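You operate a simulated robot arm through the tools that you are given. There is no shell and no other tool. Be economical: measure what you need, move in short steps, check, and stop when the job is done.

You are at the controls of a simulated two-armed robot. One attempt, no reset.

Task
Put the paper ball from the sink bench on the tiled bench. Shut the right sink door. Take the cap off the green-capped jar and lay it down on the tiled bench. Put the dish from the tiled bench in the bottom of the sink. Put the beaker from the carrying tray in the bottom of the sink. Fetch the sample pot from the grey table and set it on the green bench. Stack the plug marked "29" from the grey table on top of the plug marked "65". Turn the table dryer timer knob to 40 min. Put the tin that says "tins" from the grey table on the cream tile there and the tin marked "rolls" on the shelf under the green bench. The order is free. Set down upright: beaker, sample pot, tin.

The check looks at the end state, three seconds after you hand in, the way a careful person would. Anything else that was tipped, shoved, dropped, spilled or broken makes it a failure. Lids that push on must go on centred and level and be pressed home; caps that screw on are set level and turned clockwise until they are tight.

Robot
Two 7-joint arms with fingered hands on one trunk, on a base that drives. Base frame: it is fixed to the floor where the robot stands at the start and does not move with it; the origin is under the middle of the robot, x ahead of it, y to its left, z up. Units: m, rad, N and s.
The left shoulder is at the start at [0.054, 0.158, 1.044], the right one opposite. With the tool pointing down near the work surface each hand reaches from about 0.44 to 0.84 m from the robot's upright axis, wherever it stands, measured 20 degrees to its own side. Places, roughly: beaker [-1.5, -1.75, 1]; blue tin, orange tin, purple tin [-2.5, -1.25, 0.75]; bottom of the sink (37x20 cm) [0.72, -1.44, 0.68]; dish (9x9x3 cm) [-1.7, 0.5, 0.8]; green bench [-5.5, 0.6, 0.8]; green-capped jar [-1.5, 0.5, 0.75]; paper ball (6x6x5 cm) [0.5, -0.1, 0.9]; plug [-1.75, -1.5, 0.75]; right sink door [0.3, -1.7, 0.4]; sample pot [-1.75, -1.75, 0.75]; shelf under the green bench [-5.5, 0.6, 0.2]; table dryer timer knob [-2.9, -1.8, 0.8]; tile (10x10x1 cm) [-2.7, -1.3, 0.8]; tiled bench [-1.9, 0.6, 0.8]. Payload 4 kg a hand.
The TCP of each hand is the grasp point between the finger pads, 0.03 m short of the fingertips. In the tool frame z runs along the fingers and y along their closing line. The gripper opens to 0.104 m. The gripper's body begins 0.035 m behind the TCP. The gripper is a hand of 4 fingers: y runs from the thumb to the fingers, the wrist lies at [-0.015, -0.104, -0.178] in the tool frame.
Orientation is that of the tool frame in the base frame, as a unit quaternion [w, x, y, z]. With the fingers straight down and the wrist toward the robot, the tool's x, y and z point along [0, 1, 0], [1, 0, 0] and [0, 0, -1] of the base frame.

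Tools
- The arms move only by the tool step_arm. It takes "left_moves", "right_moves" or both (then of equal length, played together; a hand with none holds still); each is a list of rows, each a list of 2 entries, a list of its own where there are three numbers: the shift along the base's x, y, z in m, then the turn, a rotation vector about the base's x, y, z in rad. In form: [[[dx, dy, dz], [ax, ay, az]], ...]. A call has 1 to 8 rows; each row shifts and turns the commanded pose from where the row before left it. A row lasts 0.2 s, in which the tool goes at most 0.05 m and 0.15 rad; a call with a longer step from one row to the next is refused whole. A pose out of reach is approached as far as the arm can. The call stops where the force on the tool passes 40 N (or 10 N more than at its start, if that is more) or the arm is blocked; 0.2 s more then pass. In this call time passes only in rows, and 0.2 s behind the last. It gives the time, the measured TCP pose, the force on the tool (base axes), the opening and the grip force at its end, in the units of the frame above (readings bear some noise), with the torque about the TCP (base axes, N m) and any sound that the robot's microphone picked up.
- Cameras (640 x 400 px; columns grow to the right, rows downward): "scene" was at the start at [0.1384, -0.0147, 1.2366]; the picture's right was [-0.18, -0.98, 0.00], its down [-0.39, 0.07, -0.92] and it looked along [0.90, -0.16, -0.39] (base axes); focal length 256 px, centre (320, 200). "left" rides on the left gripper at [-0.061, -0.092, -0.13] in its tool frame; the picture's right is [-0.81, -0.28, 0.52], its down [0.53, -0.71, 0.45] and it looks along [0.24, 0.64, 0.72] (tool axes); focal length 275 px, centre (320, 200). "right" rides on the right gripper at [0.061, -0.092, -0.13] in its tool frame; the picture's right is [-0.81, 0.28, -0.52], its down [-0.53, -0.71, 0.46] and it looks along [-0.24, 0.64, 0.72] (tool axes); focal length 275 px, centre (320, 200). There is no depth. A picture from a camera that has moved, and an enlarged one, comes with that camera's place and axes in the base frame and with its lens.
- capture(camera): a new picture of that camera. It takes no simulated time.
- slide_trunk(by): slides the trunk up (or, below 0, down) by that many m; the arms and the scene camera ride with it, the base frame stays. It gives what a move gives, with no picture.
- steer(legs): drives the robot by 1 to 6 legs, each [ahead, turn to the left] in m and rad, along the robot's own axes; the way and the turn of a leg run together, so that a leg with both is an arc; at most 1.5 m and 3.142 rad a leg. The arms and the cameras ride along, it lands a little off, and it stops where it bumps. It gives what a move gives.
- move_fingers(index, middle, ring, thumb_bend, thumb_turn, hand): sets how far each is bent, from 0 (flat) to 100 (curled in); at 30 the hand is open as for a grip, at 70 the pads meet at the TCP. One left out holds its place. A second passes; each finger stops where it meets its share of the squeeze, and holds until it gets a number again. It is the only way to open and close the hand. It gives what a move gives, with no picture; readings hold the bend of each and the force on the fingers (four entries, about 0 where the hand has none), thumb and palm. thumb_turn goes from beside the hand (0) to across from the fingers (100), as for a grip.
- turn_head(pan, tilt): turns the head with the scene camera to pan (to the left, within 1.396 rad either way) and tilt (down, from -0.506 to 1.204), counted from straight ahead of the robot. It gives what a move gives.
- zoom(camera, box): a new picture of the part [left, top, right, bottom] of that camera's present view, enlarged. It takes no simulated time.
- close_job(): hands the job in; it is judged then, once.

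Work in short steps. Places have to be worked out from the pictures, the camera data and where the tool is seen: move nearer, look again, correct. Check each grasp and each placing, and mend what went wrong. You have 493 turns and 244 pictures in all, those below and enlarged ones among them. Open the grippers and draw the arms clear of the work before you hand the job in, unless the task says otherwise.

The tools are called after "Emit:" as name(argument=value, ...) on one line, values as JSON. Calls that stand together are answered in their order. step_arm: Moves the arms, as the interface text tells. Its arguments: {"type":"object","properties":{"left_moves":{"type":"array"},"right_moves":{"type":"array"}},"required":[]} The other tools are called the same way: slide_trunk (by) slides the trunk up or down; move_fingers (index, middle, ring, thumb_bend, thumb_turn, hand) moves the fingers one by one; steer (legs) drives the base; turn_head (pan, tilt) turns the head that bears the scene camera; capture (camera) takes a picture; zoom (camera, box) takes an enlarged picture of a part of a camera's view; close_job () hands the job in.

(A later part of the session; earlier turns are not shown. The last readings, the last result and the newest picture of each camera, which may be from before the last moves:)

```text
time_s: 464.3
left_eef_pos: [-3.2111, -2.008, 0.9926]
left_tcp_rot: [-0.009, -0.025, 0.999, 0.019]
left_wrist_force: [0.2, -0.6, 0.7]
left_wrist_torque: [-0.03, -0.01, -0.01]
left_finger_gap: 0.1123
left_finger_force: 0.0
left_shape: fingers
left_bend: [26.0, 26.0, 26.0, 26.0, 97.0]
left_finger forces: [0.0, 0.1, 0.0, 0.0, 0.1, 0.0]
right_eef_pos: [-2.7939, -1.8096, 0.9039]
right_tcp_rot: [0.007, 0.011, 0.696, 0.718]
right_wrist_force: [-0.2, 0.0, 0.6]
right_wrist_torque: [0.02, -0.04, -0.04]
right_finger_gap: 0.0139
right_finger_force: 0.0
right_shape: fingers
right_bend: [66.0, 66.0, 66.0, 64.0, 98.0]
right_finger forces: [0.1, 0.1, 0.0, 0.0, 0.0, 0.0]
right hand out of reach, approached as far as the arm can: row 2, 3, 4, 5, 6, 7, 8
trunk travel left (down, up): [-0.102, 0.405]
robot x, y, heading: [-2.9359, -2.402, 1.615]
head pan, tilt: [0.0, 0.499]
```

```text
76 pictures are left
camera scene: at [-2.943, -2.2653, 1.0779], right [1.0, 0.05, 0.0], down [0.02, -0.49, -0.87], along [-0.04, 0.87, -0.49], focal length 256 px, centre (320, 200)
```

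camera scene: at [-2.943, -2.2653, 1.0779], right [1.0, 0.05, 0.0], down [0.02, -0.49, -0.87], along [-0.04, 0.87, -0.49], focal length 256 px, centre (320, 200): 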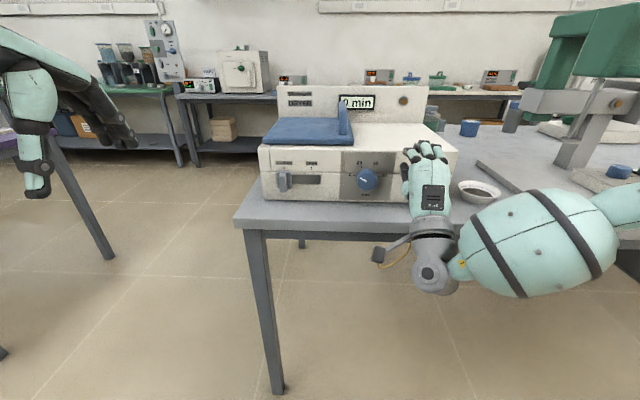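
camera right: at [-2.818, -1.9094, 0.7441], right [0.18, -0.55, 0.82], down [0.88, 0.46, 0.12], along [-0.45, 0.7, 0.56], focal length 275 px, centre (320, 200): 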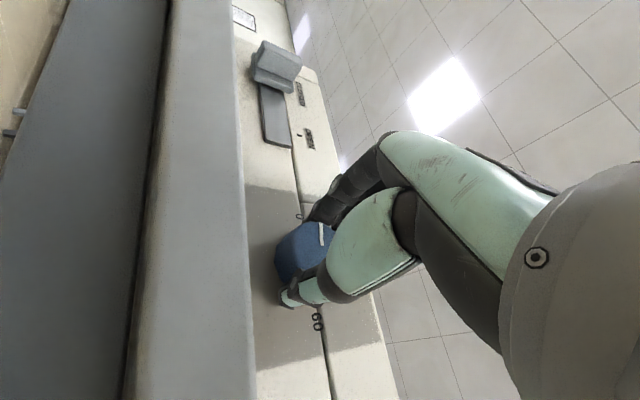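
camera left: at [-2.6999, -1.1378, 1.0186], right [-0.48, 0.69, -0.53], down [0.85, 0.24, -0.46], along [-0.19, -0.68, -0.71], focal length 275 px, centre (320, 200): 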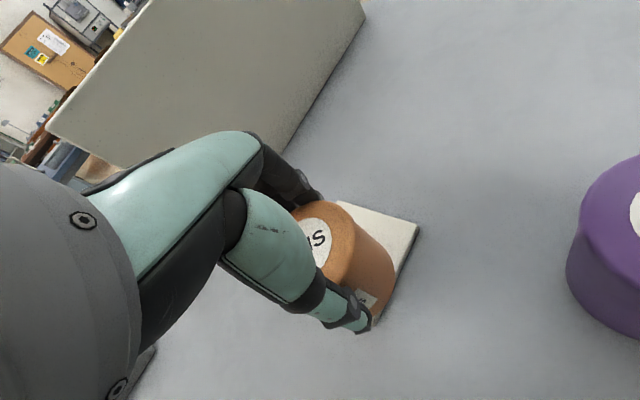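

The arm ran out of range and slipped off (knob unchanged). I back the hand off and move the robot 0.2 m west so the knob lies more to the right arm's own side.

Emit:
step_arm(right_moves=[[[0, -0.04, 0.01], [0, 0, 0]], [[0, -0.04, 0.02], [0, 0, 0]], [[0, -0.03, 0.02], [0, 0, 0]]])

Emit:
steer(legs=[[-0.12, 0], [0, 1.55], [0.2, 0], [0, -1.6], [0.12, 0]])

Emit:
step_arm(right_moves=[[[0, 0, 0], [0, 0, 0]]])

```text
time_s: 465.1
left_eef_pos: [-3.212, -2.0099, 0.9932]
left_tcp_rot: [-0.009, -0.026, 0.999, 0.02]
left_wrist_force: [0.3, -0.1, 0.1]
left_wrist_torque: [-0.02, 0.01, -0.02]
left_finger_gap: 0.1122
left_finger_force: 0.1
left_shape: fingers
left_bend: [26.0, 26.0, 26.0, 26.0, 97.0]
left_finger forces: [0.1, 0.1, 0.0, 0.0, 0.0, 0.0]
right_eef_pos: [-2.7964, -1.9195, 0.9536]
right_tcp_rot: [0.009, 0.012, 0.695, 0.719]
right_wrist_force: [0.1, 0.3, 1.0]
right_wrist_torque: [-0.02, 0.03, 0.0]
right_finger_gap: 0.0139
right_finger_force: 0.0
right_shape: fingers
right_bend: [66.0, 66.0, 66.0, 64.0, 98.0]
right_finger forces: [0.0, 0.0, 0.0, 0.0, 0.0, 0.0]
trunk travel left (down, up): [-0.102, 0.405]
robot x, y, heading: [-2.9388, -2.4022, 1.614]
head pan, tilt: [0.0, 0.499]
```

```text
time_s: 477.5
left_eef_pos: [-3.3733, -1.995, 0.9912]
left_tcp_rot: [-0.009, 0.007, 1.0, 0.02]
left_wrist_force: [-0.4, 2.0, 0.1]
left_wrist_torque: [-0.05, 0.03, 0.02]
left_finger_gap: 0.1124
left_finger_force: 0.1
left_shape: fingers
left_bend: [26.0, 26.0, 26.0, 26.0, 97.0]
left_finger forces: [0.0, 0.0, 0.0, 0.0, 0.1, 0.0]
right_eef_pos: [-2.954, -1.9315, 0.9522]
right_tcp_rot: [0.032, 0.034, 0.695, 0.717]
right_wrist_force: [0.4, 0.1, -0.1]
right_wrist_torque: [0.04, 0.02, 0.02]
right_finger_gap: 0.0142
right_finger_force: 0.0
right_shape: fingers
right_bend: [66.0, 66.0, 66.0, 64.0, 98.0]
right_finger forces: [0.0, 0.1, 0.0, 0.0, 0.1, 0.1]
trunk travel left (down, up): [-0.102, 0.405]
robot x, y, heading: [-3.1314, -2.4047, 1.557]
head pan, tilt: [0.0, 0.499]
```

```text
time_s: 477.9
left_eef_pos: [-3.375, -2.0069, 0.9972]
left_tcp_rot: [-0.009, 0.007, 1.0, 0.025]
left_wrist_force: [0.9, 0.6, -0.4]
left_wrist_torque: [-0.04, -0.03, -0.02]
left_finger_gap: 0.1124
left_finger_force: 0.1
left_shape: fingers
left_bend: [26.0, 26.0, 26.0, 26.0, 98.0]
left_finger forces: [0.1, 0.0, 0.0, 0.1, 0.1, 0.0]
right_eef_pos: [-2.9531, -1.9419, 0.9591]
right_tcp_rot: [0.033, 0.035, 0.69, 0.722]
right_wrist_force: [0.6, 0.1, 0.4]
right_wrist_torque: [-0.04, -0.03, -0.03]
right_finger_gap: 0.0137
right_finger_force: 0.1
right_shape: fingers
right_bend: [66.0, 66.0, 66.0, 64.0, 98.0]
right_finger forces: [0.0, 0.1, 0.0, 0.0, 0.0, 0.0]
trunk travel left (down, up): [-0.102, 0.405]
robot x, y, heading: [-3.1287, -2.4047, 1.549]
head pan, tilt: [0.0, 0.499]
```

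I align in front of the knob with the hand upright and test how far it can roll to +60° in free air.

Emit:
step_arm(right_moves=[[[0.023, 0.012, -0.026], [0, 0, 0.024]], [[0.023, 0.012, -0.026], [0, 0, 0.024]], [[0.023, 0.012, -0.026], [0, 0, 0.024]], [[0.022, 0.012, -0.026], [0, 0, 0.024]]])

Emit:
step_arm(right_moves=[[[0, 0, 0], [0, 0.15, 0]], [[0, 0, 0], [0, 0.15, 0]], [[0, 0, 0], [0, 0.15, 0]], [[0, 0, 0], [0, 0.15, 0]], [[0, 0, 0], [0, 0.15, 0]], [[0, 0, 0], [0, 0.15, 0]], [[0, 0, 0], [0, 0.15, 0]]])

```text
time_s: 478.9
left_eef_pos: [-3.3759, -2.0076, 0.9969]
left_tcp_rot: [-0.009, 0.007, 1.0, 0.025]
left_wrist_force: [-0.6, 0.0, -0.3]
left_wrist_torque: [0.01, -0.03, -0.01]
left_finger_gap: 0.1126
left_finger_force: 0.1
left_shape: fingers
left_bend: [26.0, 26.0, 26.0, 26.0, 98.0]
left_finger forces: [0.0, 0.0, 0.1, 0.0, 0.0, 0.0]
right_eef_pos: [-2.864, -1.8929, 0.8555]
right_tcp_rot: [-0.003, 0.001, 0.691, 0.722]
right_wrist_force: [-0.3, 0.0, -0.9]
right_wrist_torque: [-0.02, 0.0, -0.01]
right_finger_gap: 0.0137
right_finger_force: 0.1
right_shape: fingers
right_bend: [66.0, 66.0, 66.0, 64.0, 98.0]
right_finger forces: [0.1, 0.0, 0.1, 0.0, 0.0, 0.0]
trunk travel left (down, up): [-0.102, 0.405]
robot x, y, heading: [-3.1298, -2.4041, 1.553]
head pan, tilt: [0.0, 0.499]
```

```text
time_s: 480.5
left_eef_pos: [-3.3757, -2.0088, 0.9977]
left_tcp_rot: [-0.009, 0.006, 1.0, 0.027]
left_wrist_force: [-1.3, -0.6, 0.0]
left_wrist_torque: [0.01, -0.01, -0.03]
left_finger_gap: 0.1123
left_finger_force: 0.1
left_shape: fingers
left_bend: [26.0, 26.0, 26.0, 26.0, 98.0]
left_finger forces: [0.0, 0.0, 0.0, 0.1, 0.0, 0.1]
right_eef_pos: [-2.8152, -1.8822, 0.9173]
right_tcp_rot: [-0.349, 0.364, 0.597, 0.624]
right_wrist_force: [0.1, -0.1, 0.3]
right_wrist_torque: [-0.03, -0.03, 0.03]
right_finger_gap: 0.0137
right_finger_force: 0.0
right_shape: fingers
right_bend: [66.0, 66.0, 66.0, 64.0, 98.0]
right_finger forces: [0.0, 0.0, 0.0, 0.0, 0.0, 0.0]
right hand out of reach, approached as far as the arm can: row 2, 3, 4, 5, 6, 7
trunk travel left (down, up): [-0.102, 0.405]
robot x, y, heading: [-3.1299, -2.4053, 1.556]
head pan, tilt: [0.0, 0.499]
```

Upright (roll 0) is reachable but positive roll isn't; so I'll use the range from -120° to 0°. I test -120° in free air.

Emit:
step_arm(right_moves=[[[-0.007, -0.002, -0.009], [0, -0.15, 0]], [[-0.007, -0.002, -0.009], [0, -0.15, 0]], [[-0.007, -0.002, -0.009], [0, -0.15, 0]], [[-0.007, -0.002, -0.009], [0, -0.15, 0]], [[-0.007, -0.002, -0.009], [0, -0.15, 0]], [[-0.007, 0, -0.009], [0, -0.15, 0]], [[-0.005, 0, -0.008], [0, -0.15, 0]], [[0, 0, 0], [0, -0.15, 0]]])

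Emit:
step_arm(right_moves=[[[0, 0, 0], [0, -0.15, 0]], [[0, 0, 0], [0, -0.15, 0]], [[0, 0, 0], [0, -0.15, 0]], [[0, 0, 0], [0, -0.15, 0]], [[0, 0, 0], [0, -0.15, 0]], [[0, 0, 0], [0, -0.15, 0]], [[0, 0, 0], [0, -0.15, 0]], [[0, 0, 0], [0, -0.15, 0]]])

Emit:
step_arm(right_moves=[[[0, 0, 0], [0, -0.15, 0]], [[0, 0, 0], [0, -0.15, 0]], [[0, 0, 0], [0, -0.15, 0]], [[0, 0, 0], [0, -0.15, 0]], [[0, 0, 0], [0, -0.09, 0]]])

```text
time_s: 482.3
left_eef_pos: [-3.3751, -2.0075, 0.9985]
left_tcp_rot: [-0.008, 0.006, 1.0, 0.027]
left_wrist_force: [0.5, -0.1, 0.2]
left_wrist_torque: [-0.01, 0.01, 0.02]
left_finger_gap: 0.1125
left_finger_force: 0.1
left_shape: fingers
left_bend: [26.0, 26.0, 26.0, 26.0, 98.0]
left_finger forces: [0.1, 0.0, 0.0, 0.0, 0.0, 0.0]
right_eef_pos: [-2.8625, -1.8924, 0.857]
right_tcp_rot: [0.05, -0.054, 0.689, 0.721]
right_wrist_force: [-0.2, 0.0, -0.6]
right_wrist_torque: [0.0, -0.03, 0.01]
right_finger_gap: 0.0139
right_finger_force: 0.0
right_shape: fingers
right_bend: [66.0, 66.0, 66.0, 64.0, 98.0]
right_finger forces: [0.2, 0.0, 0.0, 0.0, 0.1, 0.0]
trunk travel left (down, up): [-0.102, 0.405]
robot x, y, heading: [-3.1289, -2.4056, 1.552]
head pan, tilt: [0.0, 0.499]
```

```text
time_s: 484.1
left_eef_pos: [-3.375, -2.008, 0.9979]
left_tcp_rot: [-0.009, 0.006, 1.0, 0.026]
left_wrist_force: [-0.3, 0.3, -0.1]
left_wrist_torque: [0.01, -0.04, 0.0]
left_finger_gap: 0.1124
left_finger_force: 0.1
left_shape: fingers
left_bend: [26.0, 26.0, 26.0, 26.0, 98.0]
left_finger forces: [0.1, 0.0, 0.1, 0.2, 0.1, 0.0]
right_eef_pos: [-2.8634, -1.8916, 0.8561]
right_tcp_rot: [0.428, -0.453, 0.54, 0.565]
right_wrist_force: [0.0, 0.1, 0.6]
right_wrist_torque: [0.02, 0.0, 0.01]
right_finger_gap: 0.0138
right_finger_force: 0.0
right_shape: fingers
right_bend: [66.0, 66.0, 66.0, 64.0, 98.0]
right_finger forces: [0.1, 0.0, 0.1, 0.1, 0.1, 0.2]
trunk travel left (down, up): [-0.102, 0.405]
robot x, y, heading: [-3.1339, -2.4059, 1.557]
head pan, tilt: [0.0, 0.499]
```

```text
time_s: 485.3
left_eef_pos: [-3.3759, -2.0071, 0.9964]
left_tcp_rot: [-0.01, 0.006, 1.0, 0.026]
left_wrist_force: [-1.0, -0.3, -0.3]
left_wrist_torque: [-0.04, 0.02, 0.01]
left_finger_gap: 0.1125
left_finger_force: 0.0
left_shape: fingers
left_bend: [26.0, 26.0, 26.0, 26.0, 98.0]
left_finger forces: [0.0, 0.0, 0.1, 0.1, 0.1, 0.1]
right_eef_pos: [-2.8632, -1.8915, 0.8558]
right_tcp_rot: [-0.587, 0.616, -0.364, -0.379]
right_wrist_force: [1.2, 0.1, -0.1]
right_wrist_torque: [0.02, 0.0, -0.03]
right_finger_gap: 0.0138
right_finger_force: 0.1
right_shape: fingers
right_bend: [66.0, 66.0, 66.0, 64.0, 98.0]
right_finger forces: [0.1, 0.0, 0.0, 0.0, 0.0, 0.0]
trunk travel left (down, up): [-0.102, 0.405]
robot x, y, heading: [-3.1289, -2.4086, 1.555]
head pan, tilt: [0.0, 0.499]
```

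Full -117°…0° roll range is reachable here. I open, align and advance onto the knob at the -117° roll.

Emit:
move_fingers(hand="right", index=44, middle=44, ring=44, thumb_bend=44)

Emit:
step_arm(right_moves=[[[-0.009, 0.02, -0.007], [0, 0, -0.04]], [[0, 0.03, 0], [0, 0, 0]], [[0, 0.03, 0], [0, 0, 0]], [[0, 0.026, 0], [0, 0, 0]]])

Emit:
capture(camera="right")

```text
time_s: 486.3
left_eef_pos: [-3.3747, -2.0081, 0.9971]
left_tcp_rot: [-0.009, 0.007, 1.0, 0.025]
left_wrist_force: [-0.4, 0.1, -0.1]
left_wrist_torque: [-0.02, -0.01, 0.01]
left_finger_gap: 0.1123
left_finger_force: 0.0
left_shape: fingers
left_bend: [26.0, 26.0, 26.0, 26.0, 98.0]
left_finger forces: [0.0, 0.0, 0.0, 0.1, 0.0, 0.0]
right_eef_pos: [-2.8623, -1.8914, 0.8561]
right_tcp_rot: [-0.586, 0.615, -0.366, -0.38]
right_wrist_force: [0.1, 0.0, 0.0]
right_wrist_torque: [0.0, 0.02, 0.0]
right_finger_gap: 0.0676
right_finger_force: 0.1
right_shape: fingers
right_bend: [44.0, 44.0, 44.0, 44.0, 98.0]
right_finger forces: [0.1, 0.0, 0.0, 0.1, 0.1, 0.0]
trunk travel left (down, up): [-0.102, 0.405]
robot x, y, heading: [-3.1289, -2.4065, 1.547]
head pan, tilt: [0.0, 0.499]
```

```text
time_s: 487.3
left_eef_pos: [-3.3744, -2.0076, 0.9968]
left_tcp_rot: [-0.009, 0.007, 1.0, 0.025]
left_wrist_force: [0.5, 0.4, -0.9]
left_wrist_torque: [0.0, 0.0, -0.01]
left_finger_gap: 0.112
left_finger_force: 0.1
left_shape: fingers
left_bend: [26.0, 26.0, 26.0, 26.0, 98.0]
left_finger forces: [0.1, 0.1, 0.0, 0.0, 0.1, 0.1]
right_eef_pos: [-2.8713, -1.7884, 0.8467]
right_tcp_rot: [-0.593, 0.608, -0.379, -0.368]
right_wrist_force: [0.0, 0.2, -0.5]
right_wrist_torque: [-0.02, 0.01, 0.01]
right_finger_gap: 0.0669
right_finger_force: 0.1
right_shape: fingers
right_bend: [44.0, 44.0, 44.0, 44.0, 98.0]
right_finger forces: [0.0, 0.0, 0.1, 0.0, 0.1, 0.0]
trunk travel left (down, up): [-0.102, 0.405]
robot x, y, heading: [-3.1288, -2.4079, 1.554]
head pan, tilt: [0.0, 0.499]
```

```text
75 pictures are left
camera right: at [-2.7628, -1.9188, 0.8355], right [-0.61, -0.5, 0.62], down [0.4, 0.48, 0.78], along [-0.69, 0.72, -0.09], focal length 275 px, centre (320, 200)
```

right: 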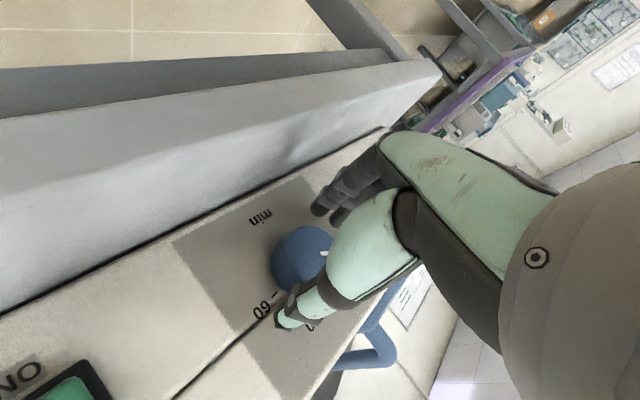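

Knob is well between thumb and fingers. I nudge 3 mm, close firmly and start rolling clockwise.

Emit:
step_arm(right_moves=[[[0.004, 0.004, -0.002], [0, 0, 0]]])

Emit:
move_fingers(hand="right", index=68, middle=68, ring=68, thumb_bend=66)

Emit:
step_arm(right_moves=[[[0, 0, 0], [0, 0.13, 0]], [[0, 0, 0], [0, 0.13, 0]], [[0, 0, 0], [0, 0.13, 0]], [[0, 0, 0], [0, 0.13, 0]]])

Emit:
capture(camera="right")

```text
time_s: 487.7
left_eef_pos: [-3.3748, -2.0061, 0.9979]
left_tcp_rot: [-0.008, 0.007, 1.0, 0.027]
left_wrist_force: [0.6, 0.1, 0.1]
left_wrist_torque: [0.01, 0.0, 0.02]
left_finger_gap: 0.1123
left_finger_force: 0.0
left_shape: fingers
left_bend: [26.0, 26.0, 26.0, 26.0, 98.0]
left_finger forces: [0.0, 0.1, 0.0, 0.0, 0.0, 0.0]
right_eef_pos: [-2.8671, -1.7824, 0.8449]
right_tcp_rot: [-0.594, 0.608, -0.377, -0.368]
right_wrist_force: [0.0, -1.3, 0.1]
right_wrist_torque: [-0.02, 0.02, 0.03]
right_finger_gap: 0.0673
right_finger_force: 0.7
right_shape: fingers
right_bend: [44.0, 44.0, 44.0, 44.0, 98.0]
right_finger forces: [0.0, 0.8, 0.0, 0.0, 0.0, 0.0]
trunk travel left (down, up): [-0.102, 0.405]
robot x, y, heading: [-3.1301, -2.4085, 1.554]
head pan, tilt: [0.0, 0.499]
```

```text
time_s: 488.7
left_eef_pos: [-3.3756, -2.0079, 0.9966]
left_tcp_rot: [-0.008, 0.006, 1.0, 0.026]
left_wrist_force: [0.4, 0.4, 0.8]
left_wrist_torque: [-0.03, -0.01, 0.0]
left_finger_gap: 0.1126
left_finger_force: 0.0
left_shape: fingers
left_bend: [26.0, 26.0, 26.0, 26.0, 98.0]
left_finger forces: [0.0, 0.0, 0.0, 0.0, 0.0, 0.1]
right_eef_pos: [-2.8693, -1.7835, 0.8447]
right_tcp_rot: [-0.594, 0.609, -0.377, -0.367]
right_wrist_force: [-5.9, -2.8, -0.3]
right_wrist_torque: [-0.05, 0.01, 0.22]
right_finger_gap: 0.0355
right_finger_force: 12.5
right_shape: fingers
right_bend: [58.0, 61.0, 68.0, 57.0, 97.0]
right_finger forces: [6.9, 9.9, 0.0, 0.1, 8.5, 0.0]
trunk travel left (down, up): [-0.102, 0.405]
robot x, y, heading: [-3.1277, -2.4052, 1.555]
head pan, tilt: [0.0, 0.499]
```

```text
time_s: 489.7
left_eef_pos: [-3.3771, -2.0089, 0.9965]
left_tcp_rot: [-0.007, 0.007, 1.0, 0.027]
left_wrist_force: [-0.3, 0.8, -1.1]
left_wrist_torque: [0.0, 0.01, 0.02]
left_finger_gap: 0.1123
left_finger_force: 0.0
left_shape: fingers
left_bend: [26.0, 26.0, 26.0, 26.0, 98.0]
left_finger forces: [0.1, 0.1, 0.0, 0.0, 0.0, 0.1]
right_eef_pos: [-2.8681, -1.7834, 0.8471]
right_tcp_rot: [0.477, -0.492, 0.517, 0.512]
right_wrist_force: [-8.2, -12.0, -1.7]
right_wrist_torque: [0.05, -0.04, 0.42]
right_finger_gap: 0.0352
right_finger_force: 16.5
right_shape: fingers
right_bend: [58.0, 60.0, 68.0, 58.0, 97.0]
right_finger forces: [7.8, 16.2, 0.0, 0.0, 8.8, 0.0]
trunk travel left (down, up): [-0.102, 0.405]
robot x, y, heading: [-3.1285, -2.4061, 1.558]
head pan, tilt: [0.0, 0.499]
```

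```text
74 pictures are left
camera right: at [-2.7788, -1.9145, 0.7834], right [-0.22, -0.5, 0.84], down [0.74, 0.47, 0.48], along [-0.64, 0.72, 0.27], focal length 275 px, centre (320, 200)
```

right: 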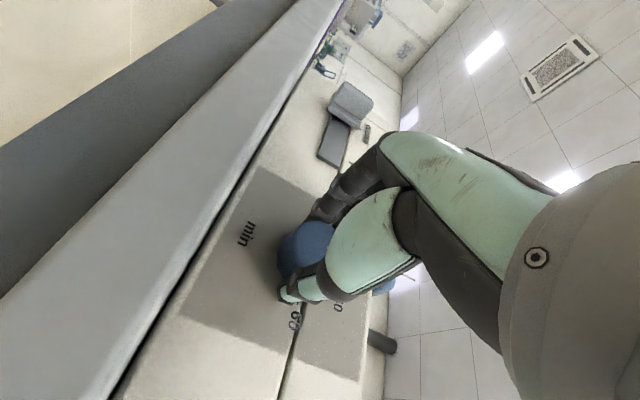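

The grip holds while turning. I ease back 3 mm and continue the roll.

Emit:
step_arm(right_moves=[[[0, -0.003, 0], [0, 0.13, 0]], [[0, 0, 0], [0, 0.13, 0]], [[0, 0, 0], [0, 0.13, 0]], [[0, 0, 0], [0, 0.13, 0]], [[0, 0, 0], [0, 0.13, 0]], [[0, 0, 0], [0, 0.13, 0]], [[0, 0, 0], [0, 0.13, 0]], [[0, 0, 0], [0, 0.13, 0]]])

Emit:
step_arm(right_moves=[[[0, 0, 0], [0, 0.13, 0]], [[0, 0, 0], [0, 0.13, 0]], [[0, 0, 0], [0, 0.13, 0]], [[0, 0, 0], [0, 0.13, 0]]])

Emit:
zoom(camera="scene", box=[370, 130, 550, 250])

```text
time_s: 491.5
left_eef_pos: [-3.3748, -2.0068, 0.9965]
left_tcp_rot: [-0.009, 0.007, 1.0, 0.025]
left_wrist_force: [-0.5, 0.0, -0.6]
left_wrist_torque: [-0.01, 0.0, 0.0]
left_finger_gap: 0.1124
left_finger_force: 0.1
left_shape: fingers
left_bend: [26.0, 26.0, 26.0, 26.0, 98.0]
left_finger forces: [0.0, 0.0, 0.0, 0.0, 0.0, 0.0]
right_eef_pos: [-2.8679, -1.7859, 0.8463]
right_tcp_rot: [0.156, -0.172, 0.686, 0.69]
right_wrist_force: [2.2, 8.3, 8.3]
right_wrist_torque: [0.2, -0.05, -0.06]
right_finger_gap: 0.0349
right_finger_force: 10.6
right_shape: fingers
right_bend: [58.0, 61.0, 68.0, 57.0, 98.0]
right_finger forces: [6.2, 8.1, 0.0, 0.1, 6.9, 0.1]
trunk travel left (down, up): [-0.102, 0.405]
robot x, y, heading: [-3.1299, -2.4039, 1.554]
head pan, tilt: [0.0, 0.499]
```

```text
time_s: 492.5
left_eef_pos: [-3.3753, -2.0073, 0.997]
left_tcp_rot: [-0.008, 0.007, 1.0, 0.027]
left_wrist_force: [0.2, 0.6, 0.2]
left_wrist_torque: [-0.02, 0.01, -0.02]
left_finger_gap: 0.1125
left_finger_force: 0.0
left_shape: fingers
left_bend: [26.0, 26.0, 26.0, 26.0, 98.0]
left_finger forces: [0.0, 0.1, 0.1, 0.0, 0.0, 0.0]
right_eef_pos: [-2.8676, -1.7852, 0.8468]
right_tcp_rot: [-0.025, 0.011, 0.703, 0.711]
right_wrist_force: [4.0, 4.6, 9.6]
right_wrist_torque: [0.24, -0.04, -0.13]
right_finger_gap: 0.0344
right_finger_force: 11.9
right_shape: fingers
right_bend: [58.0, 61.0, 68.0, 58.0, 98.0]
right_finger forces: [7.7, 8.6, 0.0, 0.1, 6.1, 0.0]
trunk travel left (down, up): [-0.102, 0.405]
robot x, y, heading: [-3.1291, -2.4044, 1.549]
head pan, tilt: [0.0, 0.499]
```

```text
3.33 times, centred on (460, 190) of scene
camera zoom: at [-3.126, -2.2685, 1.078], right [1.0, -0.02, 0.0], down [-0.01, -0.49, -0.87], along [0.01, 0.87, -0.49], focal length 853 px, centre (-147, 233)
```

zoom: 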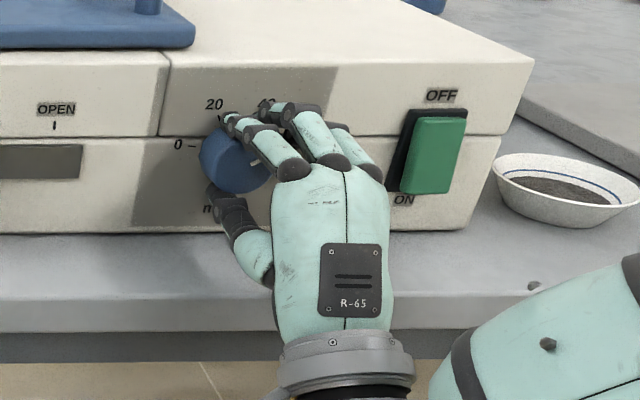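

Turned ≈119°. I open the fingers, back off and read the dial.

Emit:
move_fingers(hand="right", index=40, middle=40, ring=40, thumb_bend=40)

Emit:
step_arm(right_moves=[[[0, -0.04, 0], [0, 0, 0]], [[0, -0.04, 0], [0, 0, 0]], [[0.03, -0.03, 0.01], [0, 0, 0]], [[0.04, -0.0, 0.02], [0, 0, 0]]])

Emit:
zoom(camera="scene", box=[370, 120, 490, 210])

```text
time_s: 493.5
left_eef_pos: [-3.3758, -2.0075, 0.9991]
left_tcp_rot: [-0.008, 0.007, 1.0, 0.025]
left_wrist_force: [-0.2, 0.4, 0.9]
left_wrist_torque: [0.0, 0.03, -0.02]
left_finger_gap: 0.1122
left_finger_force: 0.0
left_shape: fingers
left_bend: [26.0, 26.0, 26.0, 26.0, 98.0]
left_finger forces: [0.0, 0.0, 0.0, 0.0, 0.0, 0.1]
right_eef_pos: [-2.8678, -1.7834, 0.8457]
right_tcp_rot: [-0.024, 0.01, 0.704, 0.71]
right_wrist_force: [0.0, 0.6, 0.0]
right_wrist_torque: [0.03, -0.03, -0.02]
right_finger_gap: 0.0775
right_finger_force: 0.1
right_shape: fingers
right_bend: [40.0, 40.0, 40.0, 40.0, 98.0]
right_finger forces: [0.1, 0.1, 0.1, 0.0, 0.0, 0.1]
trunk travel left (down, up): [-0.102, 0.405]
robot x, y, heading: [-3.1292, -2.4066, 1.553]
head pan, tilt: [0.0, 0.499]
```

```text
time_s: 494.5
left_eef_pos: [-3.3751, -2.0071, 0.9972]
left_tcp_rot: [-0.009, 0.006, 1.0, 0.026]
left_wrist_force: [-0.4, 0.5, 0.0]
left_wrist_torque: [-0.03, -0.01, 0.01]
left_finger_gap: 0.1123
left_finger_force: 0.1
left_shape: fingers
left_bend: [26.0, 26.0, 26.0, 26.0, 98.0]
left_finger forces: [0.0, 0.0, 0.1, 0.0, 0.0, 0.0]
right_eef_pos: [-2.7982, -1.8959, 0.8765]
right_tcp_rot: [-0.025, 0.009, 0.703, 0.711]
right_wrist_force: [-0.3, -0.5, 0.1]
right_wrist_torque: [0.03, 0.04, 0.02]
right_finger_gap: 0.0775
right_finger_force: 0.1
right_shape: fingers
right_bend: [40.0, 40.0, 40.0, 40.0, 98.0]
right_finger forces: [0.1, 0.0, 0.0, 0.0, 0.0, 0.0]
trunk travel left (down, up): [-0.102, 0.405]
robot x, y, heading: [-3.1263, -2.4072, 1.555]
head pan, tilt: [0.0, 0.499]
```

```text
4.44 times, centred on (430, 165) of scene
camera zoom: at [-3.1257, -2.2686, 1.078], right [1.0, -0.02, 0.0], down [-0.01, -0.49, -0.87], along [0.01, 0.87, -0.49], focal length 1137 px, centre (-169, 356)
```

zoom: 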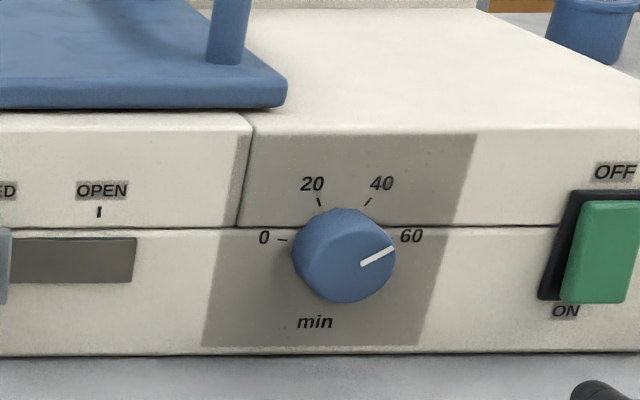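

The pointer reads about 50 min (the first slipped attempt had also turned it). I regrip and turn back counter-clockwise ≈29°.

Emit:
step_arm(right_moves=[[[-0.035, 0.01, -0.015], [0, 0, 0]], [[-0.034, 0.02, -0.015], [0, 0, 0]], [[0, 0.04, 0], [0, 0, 0]], [[0, 0.04, 0], [0, 0, 0]]])

Emit:
move_fingers(hand="right", index=68, middle=68, ring=68, thumb_bend=66)

Emit:
step_arm(right_moves=[[[0, 0, 0], [0, -0.127, 0]], [[0, 0, 0], [0, -0.127, 0]], [[0, 0, 0], [0, -0.127, 0]], [[0, 0, 0], [0, -0.127, 0]]])

Emit:
move_fingers(hand="right", index=40, middle=40, ring=40, thumb_bend=40)

Emit:
step_arm(right_moves=[[[0, -0.04, 0], [0, 0, 0]], [[0, -0.04, 0], [0, 0, 0]], [[0.03, -0.03, 0.01], [0, 0, 0]], [[0.04, -0.0, 0.02], [0, 0, 0]]])

Emit:
zoom(camera="scene", box=[370, 120, 490, 210])

```text
time_s: 495.5
left_eef_pos: [-3.3749, -2.0068, 0.9967]
left_tcp_rot: [-0.007, 0.006, 1.0, 0.025]
left_wrist_force: [-1.0, -0.5, -0.1]
left_wrist_torque: [0.0, 0.0, -0.01]
left_finger_gap: 0.1121
left_finger_force: 0.1
left_shape: fingers
left_bend: [26.0, 26.0, 26.0, 26.0, 98.0]
left_finger forces: [0.1, 0.1, 0.0, 0.0, 0.0, 0.0]
right_eef_pos: [-2.8689, -1.7826, 0.8461]
right_tcp_rot: [-0.024, 0.009, 0.704, 0.71]
right_wrist_force: [-0.4, -0.1, -0.8]
right_wrist_torque: [0.0, 0.04, 0.01]
right_finger_gap: 0.0776
right_finger_force: 0.0
right_shape: fingers
right_bend: [40.0, 40.0, 40.0, 40.0, 98.0]
right_finger forces: [0.0, 0.0, 0.0, 0.1, 0.0, 0.1]
trunk travel left (down, up): [-0.102, 0.405]
robot x, y, heading: [-3.1294, -2.4054, 1.552]
head pan, tilt: [0.0, 0.499]
```

```text
time_s: 496.5
left_eef_pos: [-3.3747, -2.008, 0.9975]
left_tcp_rot: [-0.009, 0.006, 1.0, 0.026]
left_wrist_force: [-1.0, -0.9, 0.5]
left_wrist_torque: [0.01, 0.0, -0.04]
left_finger_gap: 0.1125
left_finger_force: 0.0
left_shape: fingers
left_bend: [26.0, 26.0, 26.0, 26.0, 98.0]
left_finger forces: [0.0, 0.0, 0.1, 0.1, 0.1, 0.0]
right_eef_pos: [-2.8692, -1.7853, 0.8485]
right_tcp_rot: [-0.024, 0.011, 0.703, 0.711]
right_wrist_force: [3.3, 1.2, 8.8]
right_wrist_torque: [0.23, -0.03, -0.13]
right_finger_gap: 0.0336
right_finger_force: 10.3
right_shape: fingers
right_bend: [59.0, 61.0, 68.0, 58.0, 97.0]
right_finger forces: [6.4, 8.1, 0.0, 0.0, 6.9, 0.0]
trunk travel left (down, up): [-0.102, 0.405]
robot x, y, heading: [-3.1317, -2.4056, 1.552]
head pan, tilt: [0.0, 0.499]
```

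```text
time_s: 497.5
left_eef_pos: [-3.3761, -2.0078, 0.9962]
left_tcp_rot: [-0.009, 0.006, 1.0, 0.025]
left_wrist_force: [-0.2, 0.3, -0.6]
left_wrist_torque: [0.03, 0.01, -0.01]
left_finger_gap: 0.1122
left_finger_force: 0.1
left_shape: fingers
left_bend: [26.0, 26.0, 26.0, 26.0, 98.0]
left_finger forces: [0.0, 0.0, 0.0, 0.0, 0.1, 0.0]
right_eef_pos: [-2.8682, -1.7852, 0.8468]
right_tcp_rot: [0.154, -0.171, 0.686, 0.69]
right_wrist_force: [-1.6, 6.3, 6.5]
right_wrist_torque: [0.15, -0.05, 0.06]
right_finger_gap: 0.0333
right_finger_force: 9.7
right_shape: fingers
right_bend: [59.0, 61.0, 68.0, 58.0, 97.0]
right_finger forces: [6.5, 7.2, 0.0, 0.0, 6.7, 0.1]
trunk travel left (down, up): [-0.102, 0.405]
robot x, y, heading: [-3.1323, -2.4055, 1.557]
head pan, tilt: [0.0, 0.499]
```

```text
time_s: 498.5
left_eef_pos: [-3.375, -2.0069, 0.9994]
left_tcp_rot: [-0.008, 0.006, 1.0, 0.025]
left_wrist_force: [0.0, -0.4, 0.0]
left_wrist_torque: [0.0, -0.04, 0.04]
left_finger_gap: 0.1121
left_finger_force: 0.1
left_shape: fingers
left_bend: [26.0, 26.0, 26.0, 26.0, 98.0]
left_finger forces: [0.0, 0.1, 0.1, 0.1, 0.0, 0.0]
right_eef_pos: [-2.867, -1.7854, 0.847]
right_tcp_rot: [0.153, -0.17, 0.687, 0.69]
right_wrist_force: [1.2, 0.8, 0.5]
right_wrist_torque: [0.04, 0.0, 0.03]
right_finger_gap: 0.0775
right_finger_force: 0.1
right_shape: fingers
right_bend: [40.0, 40.0, 40.0, 40.0, 97.0]
right_finger forces: [0.0, 0.0, 0.0, 0.0, 0.0, 0.0]
trunk travel left (down, up): [-0.102, 0.405]
robot x, y, heading: [-3.13, -2.4047, 1.555]
head pan, tilt: [0.0, 0.499]
```

```text
time_s: 499.5
left_eef_pos: [-3.3747, -2.0075, 0.997]
left_tcp_rot: [-0.009, 0.006, 1.0, 0.026]
left_wrist_force: [0.0, 0.2, -0.2]
left_wrist_torque: [0.02, 0.01, -0.01]
left_finger_gap: 0.1123
left_finger_force: 0.1
left_shape: fingers
left_bend: [26.0, 26.0, 26.0, 26.0, 98.0]
left_finger forces: [0.1, 0.0, 0.0, 0.1, 0.1, 0.1]
right_eef_pos: [-2.7971, -1.8959, 0.8774]
right_tcp_rot: [0.152, -0.169, 0.686, 0.691]
right_wrist_force: [-0.4, -0.1, -0.2]
right_wrist_torque: [0.0, -0.01, 0.02]
right_finger_gap: 0.0777
right_finger_force: 0.1
right_shape: fingers
right_bend: [40.0, 40.0, 40.0, 40.0, 97.0]
right_finger forces: [0.0, 0.0, 0.0, 0.0, 0.0, 0.1]
trunk travel left (down, up): [-0.102, 0.405]
robot x, y, heading: [-3.1287, -2.4079, 1.557]
head pan, tilt: [0.0, 0.499]
```

```text
4.44 times, centred on (430, 165) of scene
camera zoom: at [-3.1256, -2.2685, 1.078], right [1.0, -0.02, 0.0], down [-0.01, -0.49, -0.87], along [0.01, 0.87, -0.49], focal length 1137 px, centre (-169, 356)
```

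zoom: 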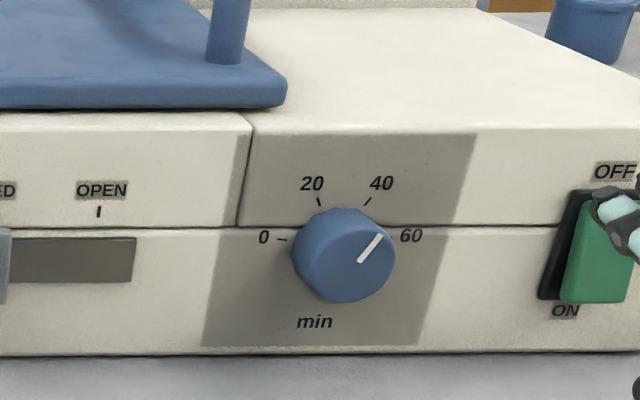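

Pointer is nearly at 40. I check the dryer's display for the exact value.

Emit:
zoom(camera="scene", box=[340, 60, 500, 180])

```text
3.33 times, centred on (420, 120) of scene
camera zoom: at [-3.1256, -2.2685, 1.078], right [1.0, -0.02, 0.0], down [-0.01, -0.49, -0.87], along [0.01, 0.87, -0.49], focal length 853 px, centre (-13, 467)
```

zoom: 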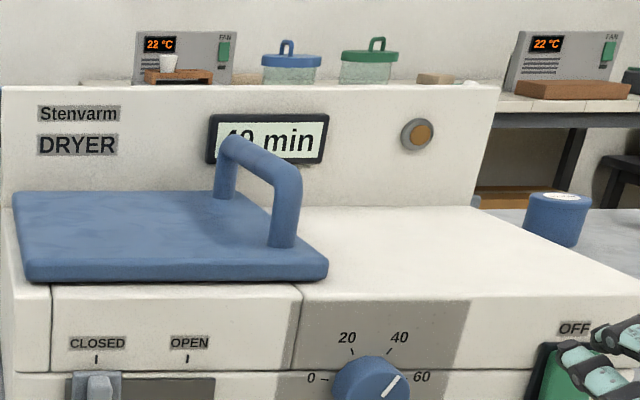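

It reads "4x min" with the digit half hidden. I withdraw, raise the trunk for a better view and restore the hand to pointing down.

Emit:
step_arm(right_moves=[[[0, -0.03, 0.01], [0, 0.125, 0]], [[0, -0.02, 0.01], [0, 0.125, 0]], [[0, 0, 0.01], [0, 0.125, 0]], [[0, 0, 0.01], [0, 0.11, 0]]])

Emit:
slide_trunk(by=0.22)

Emit:
step_arm(right_moves=[[[0, 0, 0], [-0.145, 0, 0]], [[0, 0, 0], [-0.145, 0, 0]], [[0, 0, 0], [-0.145, 0, 0]], [[0, 0, 0], [-0.145, 0, 0]], [[0, 0, 0], [-0.145, 0, 0]], [[0, 0, 0], [-0.145, 0, 0]], [[0, 0, 0], [-0.145, 0, 0]], [[0, 0, 0], [-0.145, 0, 0]]])

Emit:
step_arm(right_moves=[[[0, -0.02, 0], [-0.145, 0, 0]], [[0, -0.02, 0], [-0.145, 0, 0]], [[0, -0.02, 0], [-0.12, 0, 0]]])

Emit:
zoom(camera="scene", box=[350, 120, 490, 225])

```text
time_s: 500.5
left_eef_pos: [-3.3742, -2.007, 0.9964]
left_tcp_rot: [-0.009, 0.007, 1.0, 0.025]
left_wrist_force: [-1.0, -0.2, 0.0]
left_wrist_torque: [0.0, 0.03, -0.02]
left_finger_gap: 0.1123
left_finger_force: 0.1
left_shape: fingers
left_bend: [26.0, 26.0, 26.0, 26.0, 98.0]
left_finger forces: [0.0, 0.0, 0.0, 0.1, 0.0, 0.0]
right_eef_pos: [-2.7989, -1.9431, 0.9161]
right_tcp_rot: [-0.016, 0.002, 0.703, 0.711]
right_wrist_force: [-0.2, 0.0, 0.0]
right_wrist_torque: [-0.01, 0.01, 0.01]
right_finger_gap: 0.0775
right_finger_force: 0.0
right_shape: fingers
right_bend: [40.0, 40.0, 40.0, 40.0, 97.0]
right_finger forces: [0.1, 0.0, 0.1, 0.1, 0.0, 0.0]
trunk travel left (down, up): [-0.102, 0.405]
robot x, y, heading: [-3.1298, -2.4095, 1.554]
head pan, tilt: [0.0, 0.499]
```

```text
time_s: 502.9
left_eef_pos: [-3.3759, -2.0076, 1.2165]
left_tcp_rot: [-0.009, 0.006, 1.0, 0.025]
left_wrist_force: [-0.7, -0.4, -0.5]
left_wrist_torque: [0.01, 0.01, 0.0]
left_finger_gap: 0.112
left_finger_force: 0.0
left_shape: fingers
left_bend: [26.0, 26.0, 26.0, 26.0, 98.0]
left_finger forces: [0.0, 0.1, 0.0, 0.0, 0.0, 0.0]
right_eef_pos: [-2.8003, -1.9431, 1.1358]
right_tcp_rot: [-0.017, 0.001, 0.703, 0.711]
right_wrist_force: [-0.1, -0.3, -0.5]
right_wrist_torque: [0.01, -0.02, 0.01]
right_finger_gap: 0.0776
right_finger_force: 0.1
right_shape: fingers
right_bend: [40.0, 40.0, 40.0, 40.0, 97.0]
right_finger forces: [0.0, 0.1, 0.0, 0.0, 0.0, 0.0]
trunk travel left (down, up): [-0.322, 0.185]
robot x, y, heading: [-3.1301, -2.4035, 1.558]
head pan, tilt: [0.0, 0.499]
```

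```text
time_s: 504.6
left_eef_pos: [-3.3767, -2.0066, 1.2172]
left_tcp_rot: [-0.009, 0.005, 1.0, 0.025]
left_wrist_force: [-0.4, 0.4, 0.0]
left_wrist_torque: [0.0, -0.05, 0.03]
left_finger_gap: 0.1124
left_finger_force: 0.1
left_shape: fingers
left_bend: [26.0, 26.0, 26.0, 26.0, 98.0]
left_finger forces: [0.0, 0.1, 0.0, 0.0, 0.1, 0.0]
right_eef_pos: [-2.7918, -1.9292, 1.1349]
right_tcp_rot: [-0.012, 0.008, 0.978, 0.208]
right_wrist_force: [0.3, 0.8, 0.3]
right_wrist_torque: [0.0, -0.01, -0.01]
right_finger_gap: 0.078
right_finger_force: 0.1
right_shape: fingers
right_bend: [40.0, 40.0, 40.0, 40.0, 97.0]
right_finger forces: [0.0, 0.0, 0.1, 0.1, 0.1, 0.1]
right hand out of reach, approached as far as the arm can: row 2, 3
trunk travel left (down, up): [-0.322, 0.185]
robot x, y, heading: [-3.127, -2.4061, 1.559]
head pan, tilt: [0.0, 0.499]
```

```text
time_s: 505.4
left_eef_pos: [-3.3747, -2.0068, 1.2161]
left_tcp_rot: [-0.009, 0.006, 1.0, 0.026]
left_wrist_force: [-0.3, 0.2, -0.2]
left_wrist_torque: [-0.01, 0.04, 0.0]
left_finger_gap: 0.1123
left_finger_force: 0.0
left_shape: fingers
left_bend: [26.0, 26.0, 26.0, 26.0, 98.0]
left_finger forces: [0.1, 0.0, 0.0, 0.1, 0.1, 0.0]
right_eef_pos: [-2.7898, -1.9894, 1.135]
right_tcp_rot: [-0.011, 0.011, 1.0, 0.004]
right_wrist_force: [0.0, 0.8, -0.2]
right_wrist_torque: [0.0, -0.01, 0.01]
right_finger_gap: 0.078
right_finger_force: 0.0
right_shape: fingers
right_bend: [40.0, 40.0, 40.0, 40.0, 97.0]
right_finger forces: [0.0, 0.1, 0.0, 0.1, 0.1, 0.0]
trunk travel left (down, up): [-0.322, 0.185]
robot x, y, heading: [-3.1297, -2.4073, 1.557]
head pan, tilt: [0.0, 0.499]
```

```text
3.81 times, centred on (420, 172) of scene
camera zoom: at [-3.1258, -2.2655, 1.2979], right [1.0, -0.02, 0.0], down [-0.01, -0.49, -0.87], along [0.01, 0.87, -0.49], focal length 975 px, centre (-61, 305)
```

zoom: 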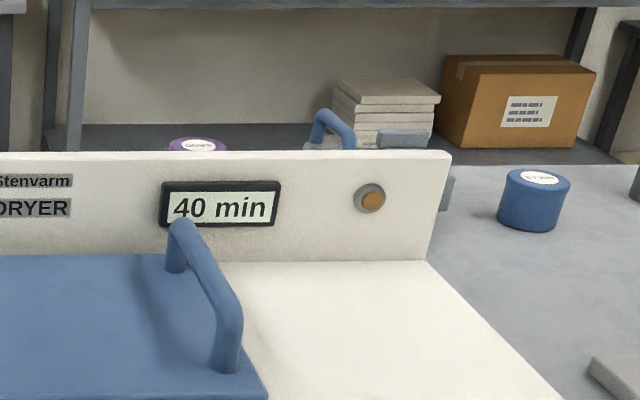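

The display confirms 40 min. Next, the plugs: I drive east to x≈-1.97 and face the table.

Emit:
step_arm(right_moves=[[[-0.02, -0.03, 0.01], [0, 0, 0]], [[-0.02, -0.03, 0.01], [0, 0, 0]], [[-0.02, -0.03, 0], [0, 0, 0]]])

Emit:
steer(legs=[[0, -1.55], [1.15, 0], [0, 1.57], [0.15, 0]])

Emit:
turn_head(pan=0.0, tilt=0.6)

Emit:
capture(camera="scene")

```text
time_s: 506.2
left_eef_pos: [-3.3764, -2.0081, 1.2174]
left_tcp_rot: [-0.01, 0.006, 1.0, 0.026]
left_wrist_force: [0.4, -0.2, -0.5]
left_wrist_torque: [0.0, 0.01, 0.02]
left_finger_gap: 0.1124
left_finger_force: 0.1
left_shape: fingers
left_bend: [26.0, 26.0, 26.0, 26.0, 98.0]
left_finger forces: [0.0, 0.0, 0.0, 0.0, 0.0, 0.0]
right_eef_pos: [-2.8495, -2.0805, 1.1564]
right_tcp_rot: [-0.01, 0.012, 1.0, 0.005]
right_wrist_force: [0.1, 0.5, -0.4]
right_wrist_torque: [0.04, -0.01, 0.0]
right_finger_gap: 0.078
right_finger_force: 0.1
right_shape: fingers
right_bend: [40.0, 40.0, 40.0, 40.0, 97.0]
right_finger forces: [0.1, 0.0, 0.0, 0.1, 0.1, 0.1]
trunk travel left (down, up): [-0.322, 0.185]
robot x, y, heading: [-3.1302, -2.4043, 1.555]
head pan, tilt: [0.0, 0.499]
```

```text
time_s: 522.3
left_eef_pos: [-2.238, -1.8806, 1.224]
left_tcp_rot: [-0.008, 0.012, 0.999, 0.035]
left_wrist_force: [-0.7, -0.6, 0.3]
left_wrist_torque: [-0.04, -0.01, -0.04]
left_finger_gap: 0.1123
left_finger_force: 0.0
left_shape: fingers
left_bend: [26.0, 26.0, 26.0, 26.0, 98.0]
left_finger forces: [0.0, 0.0, 0.0, 0.0, 0.0, 0.0]
right_eef_pos: [-1.7104, -1.9573, 1.1624]
right_tcp_rot: [-0.011, 0.018, 1.0, 0.013]
right_wrist_force: [0.1, 0.5, 0.3]
right_wrist_torque: [-0.01, -0.06, 0.01]
right_finger_gap: 0.078
right_finger_force: 0.1
right_shape: fingers
right_bend: [40.0, 40.0, 40.0, 40.0, 97.0]
right_finger forces: [0.0, 0.0, 0.0, 0.1, 0.0, 0.1]
trunk travel left (down, up): [-0.322, 0.185]
robot x, y, heading: [-1.995, -2.2582, 1.536]
head pan, tilt: [0.0, 0.499]
```

```text
time_s: 523.0
left_eef_pos: [-2.2362, -1.8627, 1.2187]
left_tcp_rot: [-0.009, 0.012, 1.0, 0.028]
left_wrist_force: [-0.1, -0.8, 0.4]
left_wrist_torque: [0.08, -0.02, 0.0]
left_finger_gap: 0.1122
left_finger_force: 0.0
left_shape: fingers
left_bend: [26.0, 26.0, 26.0, 26.0, 98.0]
left_finger forces: [0.0, 0.1, 0.1, 0.0, 0.0, 0.0]
right_eef_pos: [-1.7108, -1.941, 1.1564]
right_tcp_rot: [-0.01, 0.017, 1.0, 0.007]
right_wrist_force: [0.6, -0.8, 0.8]
right_wrist_torque: [0.05, -0.05, -0.02]
right_finger_gap: 0.0781
right_finger_force: 0.1
right_shape: fingers
right_bend: [40.0, 40.0, 40.0, 40.0, 97.0]
right_finger forces: [0.0, 0.0, 0.0, 0.0, 0.0, 0.0]
trunk travel left (down, up): [-0.322, 0.185]
robot x, y, heading: [-1.9934, -2.2603, 1.538]
head pan, tilt: [0.0, 0.6]
```

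```text
68 pictures are left
camera scene: at [-1.9883, -2.1304, 1.2895], right [1.0, -0.03, 0.0], down [-0.02, -0.57, -0.82], along [0.03, 0.82, -0.57], focal length 256 px, centre (320, 200)
```

scene: 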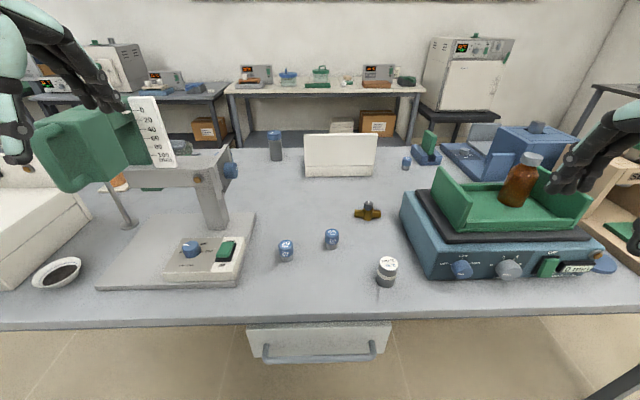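

Emit:
zoom(camera="scene", box=[260, 200, 420, 300])

```text
4.00 times, centred on (340, 250) of scene
camera zoom: at [-1.9883, -2.1304, 1.2895], right [1.0, -0.03, 0.0], down [-0.02, -0.57, -0.82], along [0.03, 0.82, -0.57], focal length 1024 px, centre (240, 0)
```

zoom: 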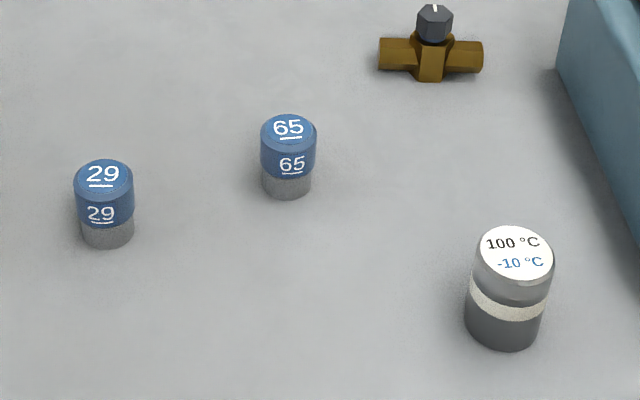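

29 is at ≈[-2.055,-1.683] (Ø3.7 cm, top 0.854), 65 at ≈[-1.939,-1.645], sample pot ≈[-1.823,-1.758]. I bring the left hand above plug 29.

Emit:
step_arm(left_moves=[[[0.03, 0.015, -0.01], [-0.01, 0, 0]], [[0.03, 0.015, -0.01], [-0.01, 0, 0]], [[0.03, 0.02, -0.02], [-0.01, 0, 0]], [[0.03, 0.02, -0.02], [-0.01, 0, 0]], [[0.025, 0.025, -0.025], [-0.01, 0, 0]], [[0.018, 0.03, -0.03], [0, 0, 0]], [[0.013, 0.03, -0.035], [0, 0, 0]], [[0, 0.025, -0.04], [0, 0, 0]]])

Emit:
move_fingers(hand="left", index=38, middle=38, ring=38, thumb_bend=38)

Emit:
capture(camera="left")

```text
time_s: 524.8
left_eef_pos: [-2.0618, -1.6747, 1.0239]
left_tcp_rot: [-0.009, 0.013, 1.0, 0.0]
left_wrist_force: [-0.2, -0.6, 0.2]
left_wrist_torque: [0.01, 0.05, 0.03]
left_finger_gap: 0.1121
left_finger_force: 0.0
left_shape: fingers
left_bend: [26.0, 26.0, 26.0, 26.0, 98.0]
left_finger forces: [0.0, 0.1, 0.1, 0.0, 0.0, 0.0]
right_eef_pos: [-1.7112, -1.935, 1.1548]
right_tcp_rot: [-0.01, 0.018, 1.0, 0.005]
right_wrist_force: [0.4, 0.7, -0.5]
right_wrist_torque: [-0.02, 0.0, 0.01]
right_finger_gap: 0.0782
right_finger_force: 0.0
right_shape: fingers
right_bend: [40.0, 40.0, 40.0, 40.0, 98.0]
right_finger forces: [0.1, 0.0, 0.0, 0.0, 0.1, 0.0]
trunk travel left (down, up): [-0.322, 0.185]
robot x, y, heading: [-1.9947, -2.2618, 1.537]
head pan, tilt: [0.0, 0.6]
```

```text
time_s: 525.8
left_eef_pos: [-2.0604, -1.6763, 1.0258]
left_tcp_rot: [-0.008, 0.012, 1.0, 0.001]
left_wrist_force: [0.4, 0.3, 0.6]
left_wrist_torque: [0.0, 0.02, 0.0]
left_finger_gap: 0.0838
left_finger_force: 0.1
left_shape: fingers
left_bend: [38.0, 38.0, 38.0, 38.0, 98.0]
left_finger forces: [0.1, 0.0, 0.0, 0.0, 0.0, 0.0]
right_eef_pos: [-1.7103, -1.935, 1.1554]
right_tcp_rot: [-0.011, 0.017, 1.0, 0.005]
right_wrist_force: [0.5, -0.2, 1.1]
right_wrist_torque: [-0.01, 0.01, 0.01]
right_finger_gap: 0.0779
right_finger_force: 0.0
right_shape: fingers
right_bend: [40.0, 40.0, 40.0, 40.0, 98.0]
right_finger forces: [0.0, 0.1, 0.0, 0.0, 0.0, 0.0]
trunk travel left (down, up): [-0.322, 0.185]
robot x, y, heading: [-1.9909, -2.2654, 1.536]
head pan, tilt: [0.0, 0.6]
```

```text
66 pictures are left
camera left: at [-1.9997, -1.77, 1.1543], right [0.79, -0.29, -0.53], down [-0.56, -0.7, -0.45], along [-0.24, 0.65, -0.72], focal length 275 px, centre (320, 200)
```

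left: 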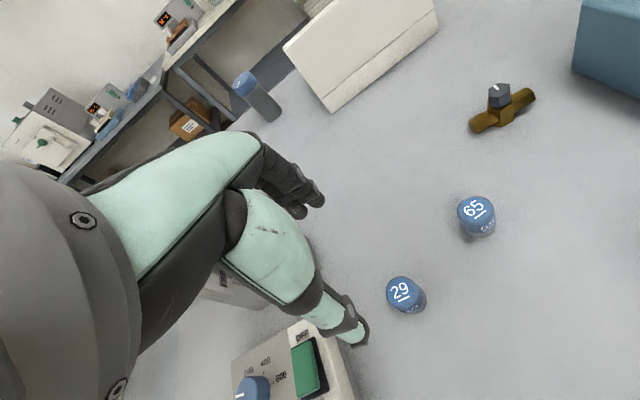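

29 at (-2.055,-1.678). I descend and pinch its upper part.

Emit:
step_arm(left_moves=[[[0.003, -0.002, -0.04], [0, 0, 0]], [[0, 0, -0.045], [0, 0, 0]], [[0, 0, -0.045], [0, 0, 0]], [[0, 0, -0.03], [0, 0, 0]]])

Emit:
capture(camera="left")

```text
time_s: 526.8
left_eef_pos: [-2.0599, -1.6791, 0.8662]
left_tcp_rot: [-0.008, 0.012, 1.0, 0.001]
left_wrist_force: [0.4, -0.5, 0.7]
left_wrist_torque: [0.02, 0.06, 0.02]
left_finger_gap: 0.0837
left_finger_force: 0.0
left_shape: fingers
left_bend: [38.0, 38.0, 38.0, 38.0, 98.0]
left_finger forces: [0.1, 0.0, 0.0, 0.1, 0.0, 0.1]
right_eef_pos: [-1.7113, -1.9349, 1.1556]
right_tcp_rot: [-0.011, 0.017, 1.0, 0.005]
right_wrist_force: [-0.7, -0.7, -0.7]
right_wrist_torque: [0.04, 0.03, 0.0]
right_finger_gap: 0.0779
right_finger_force: 0.2
right_shape: fingers
right_bend: [40.0, 40.0, 40.0, 40.0, 98.0]
right_finger forces: [0.1, 0.0, 0.0, 0.0, 0.1, 0.0]
trunk travel left (down, up): [-0.322, 0.185]
robot x, y, heading: [-1.9877, -2.2619, 1.542]
head pan, tilt: [0.0, 0.6]
```

```text
65 pictures are left
camera left: at [-1.9996, -1.7724, 0.9948], right [0.8, -0.29, -0.53], down [-0.56, -0.7, -0.45], along [-0.24, 0.65, -0.72], focal length 275 px, centre (320, 200)
```

left: 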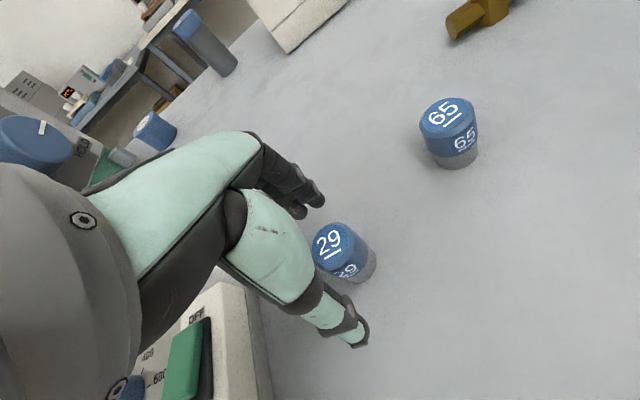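

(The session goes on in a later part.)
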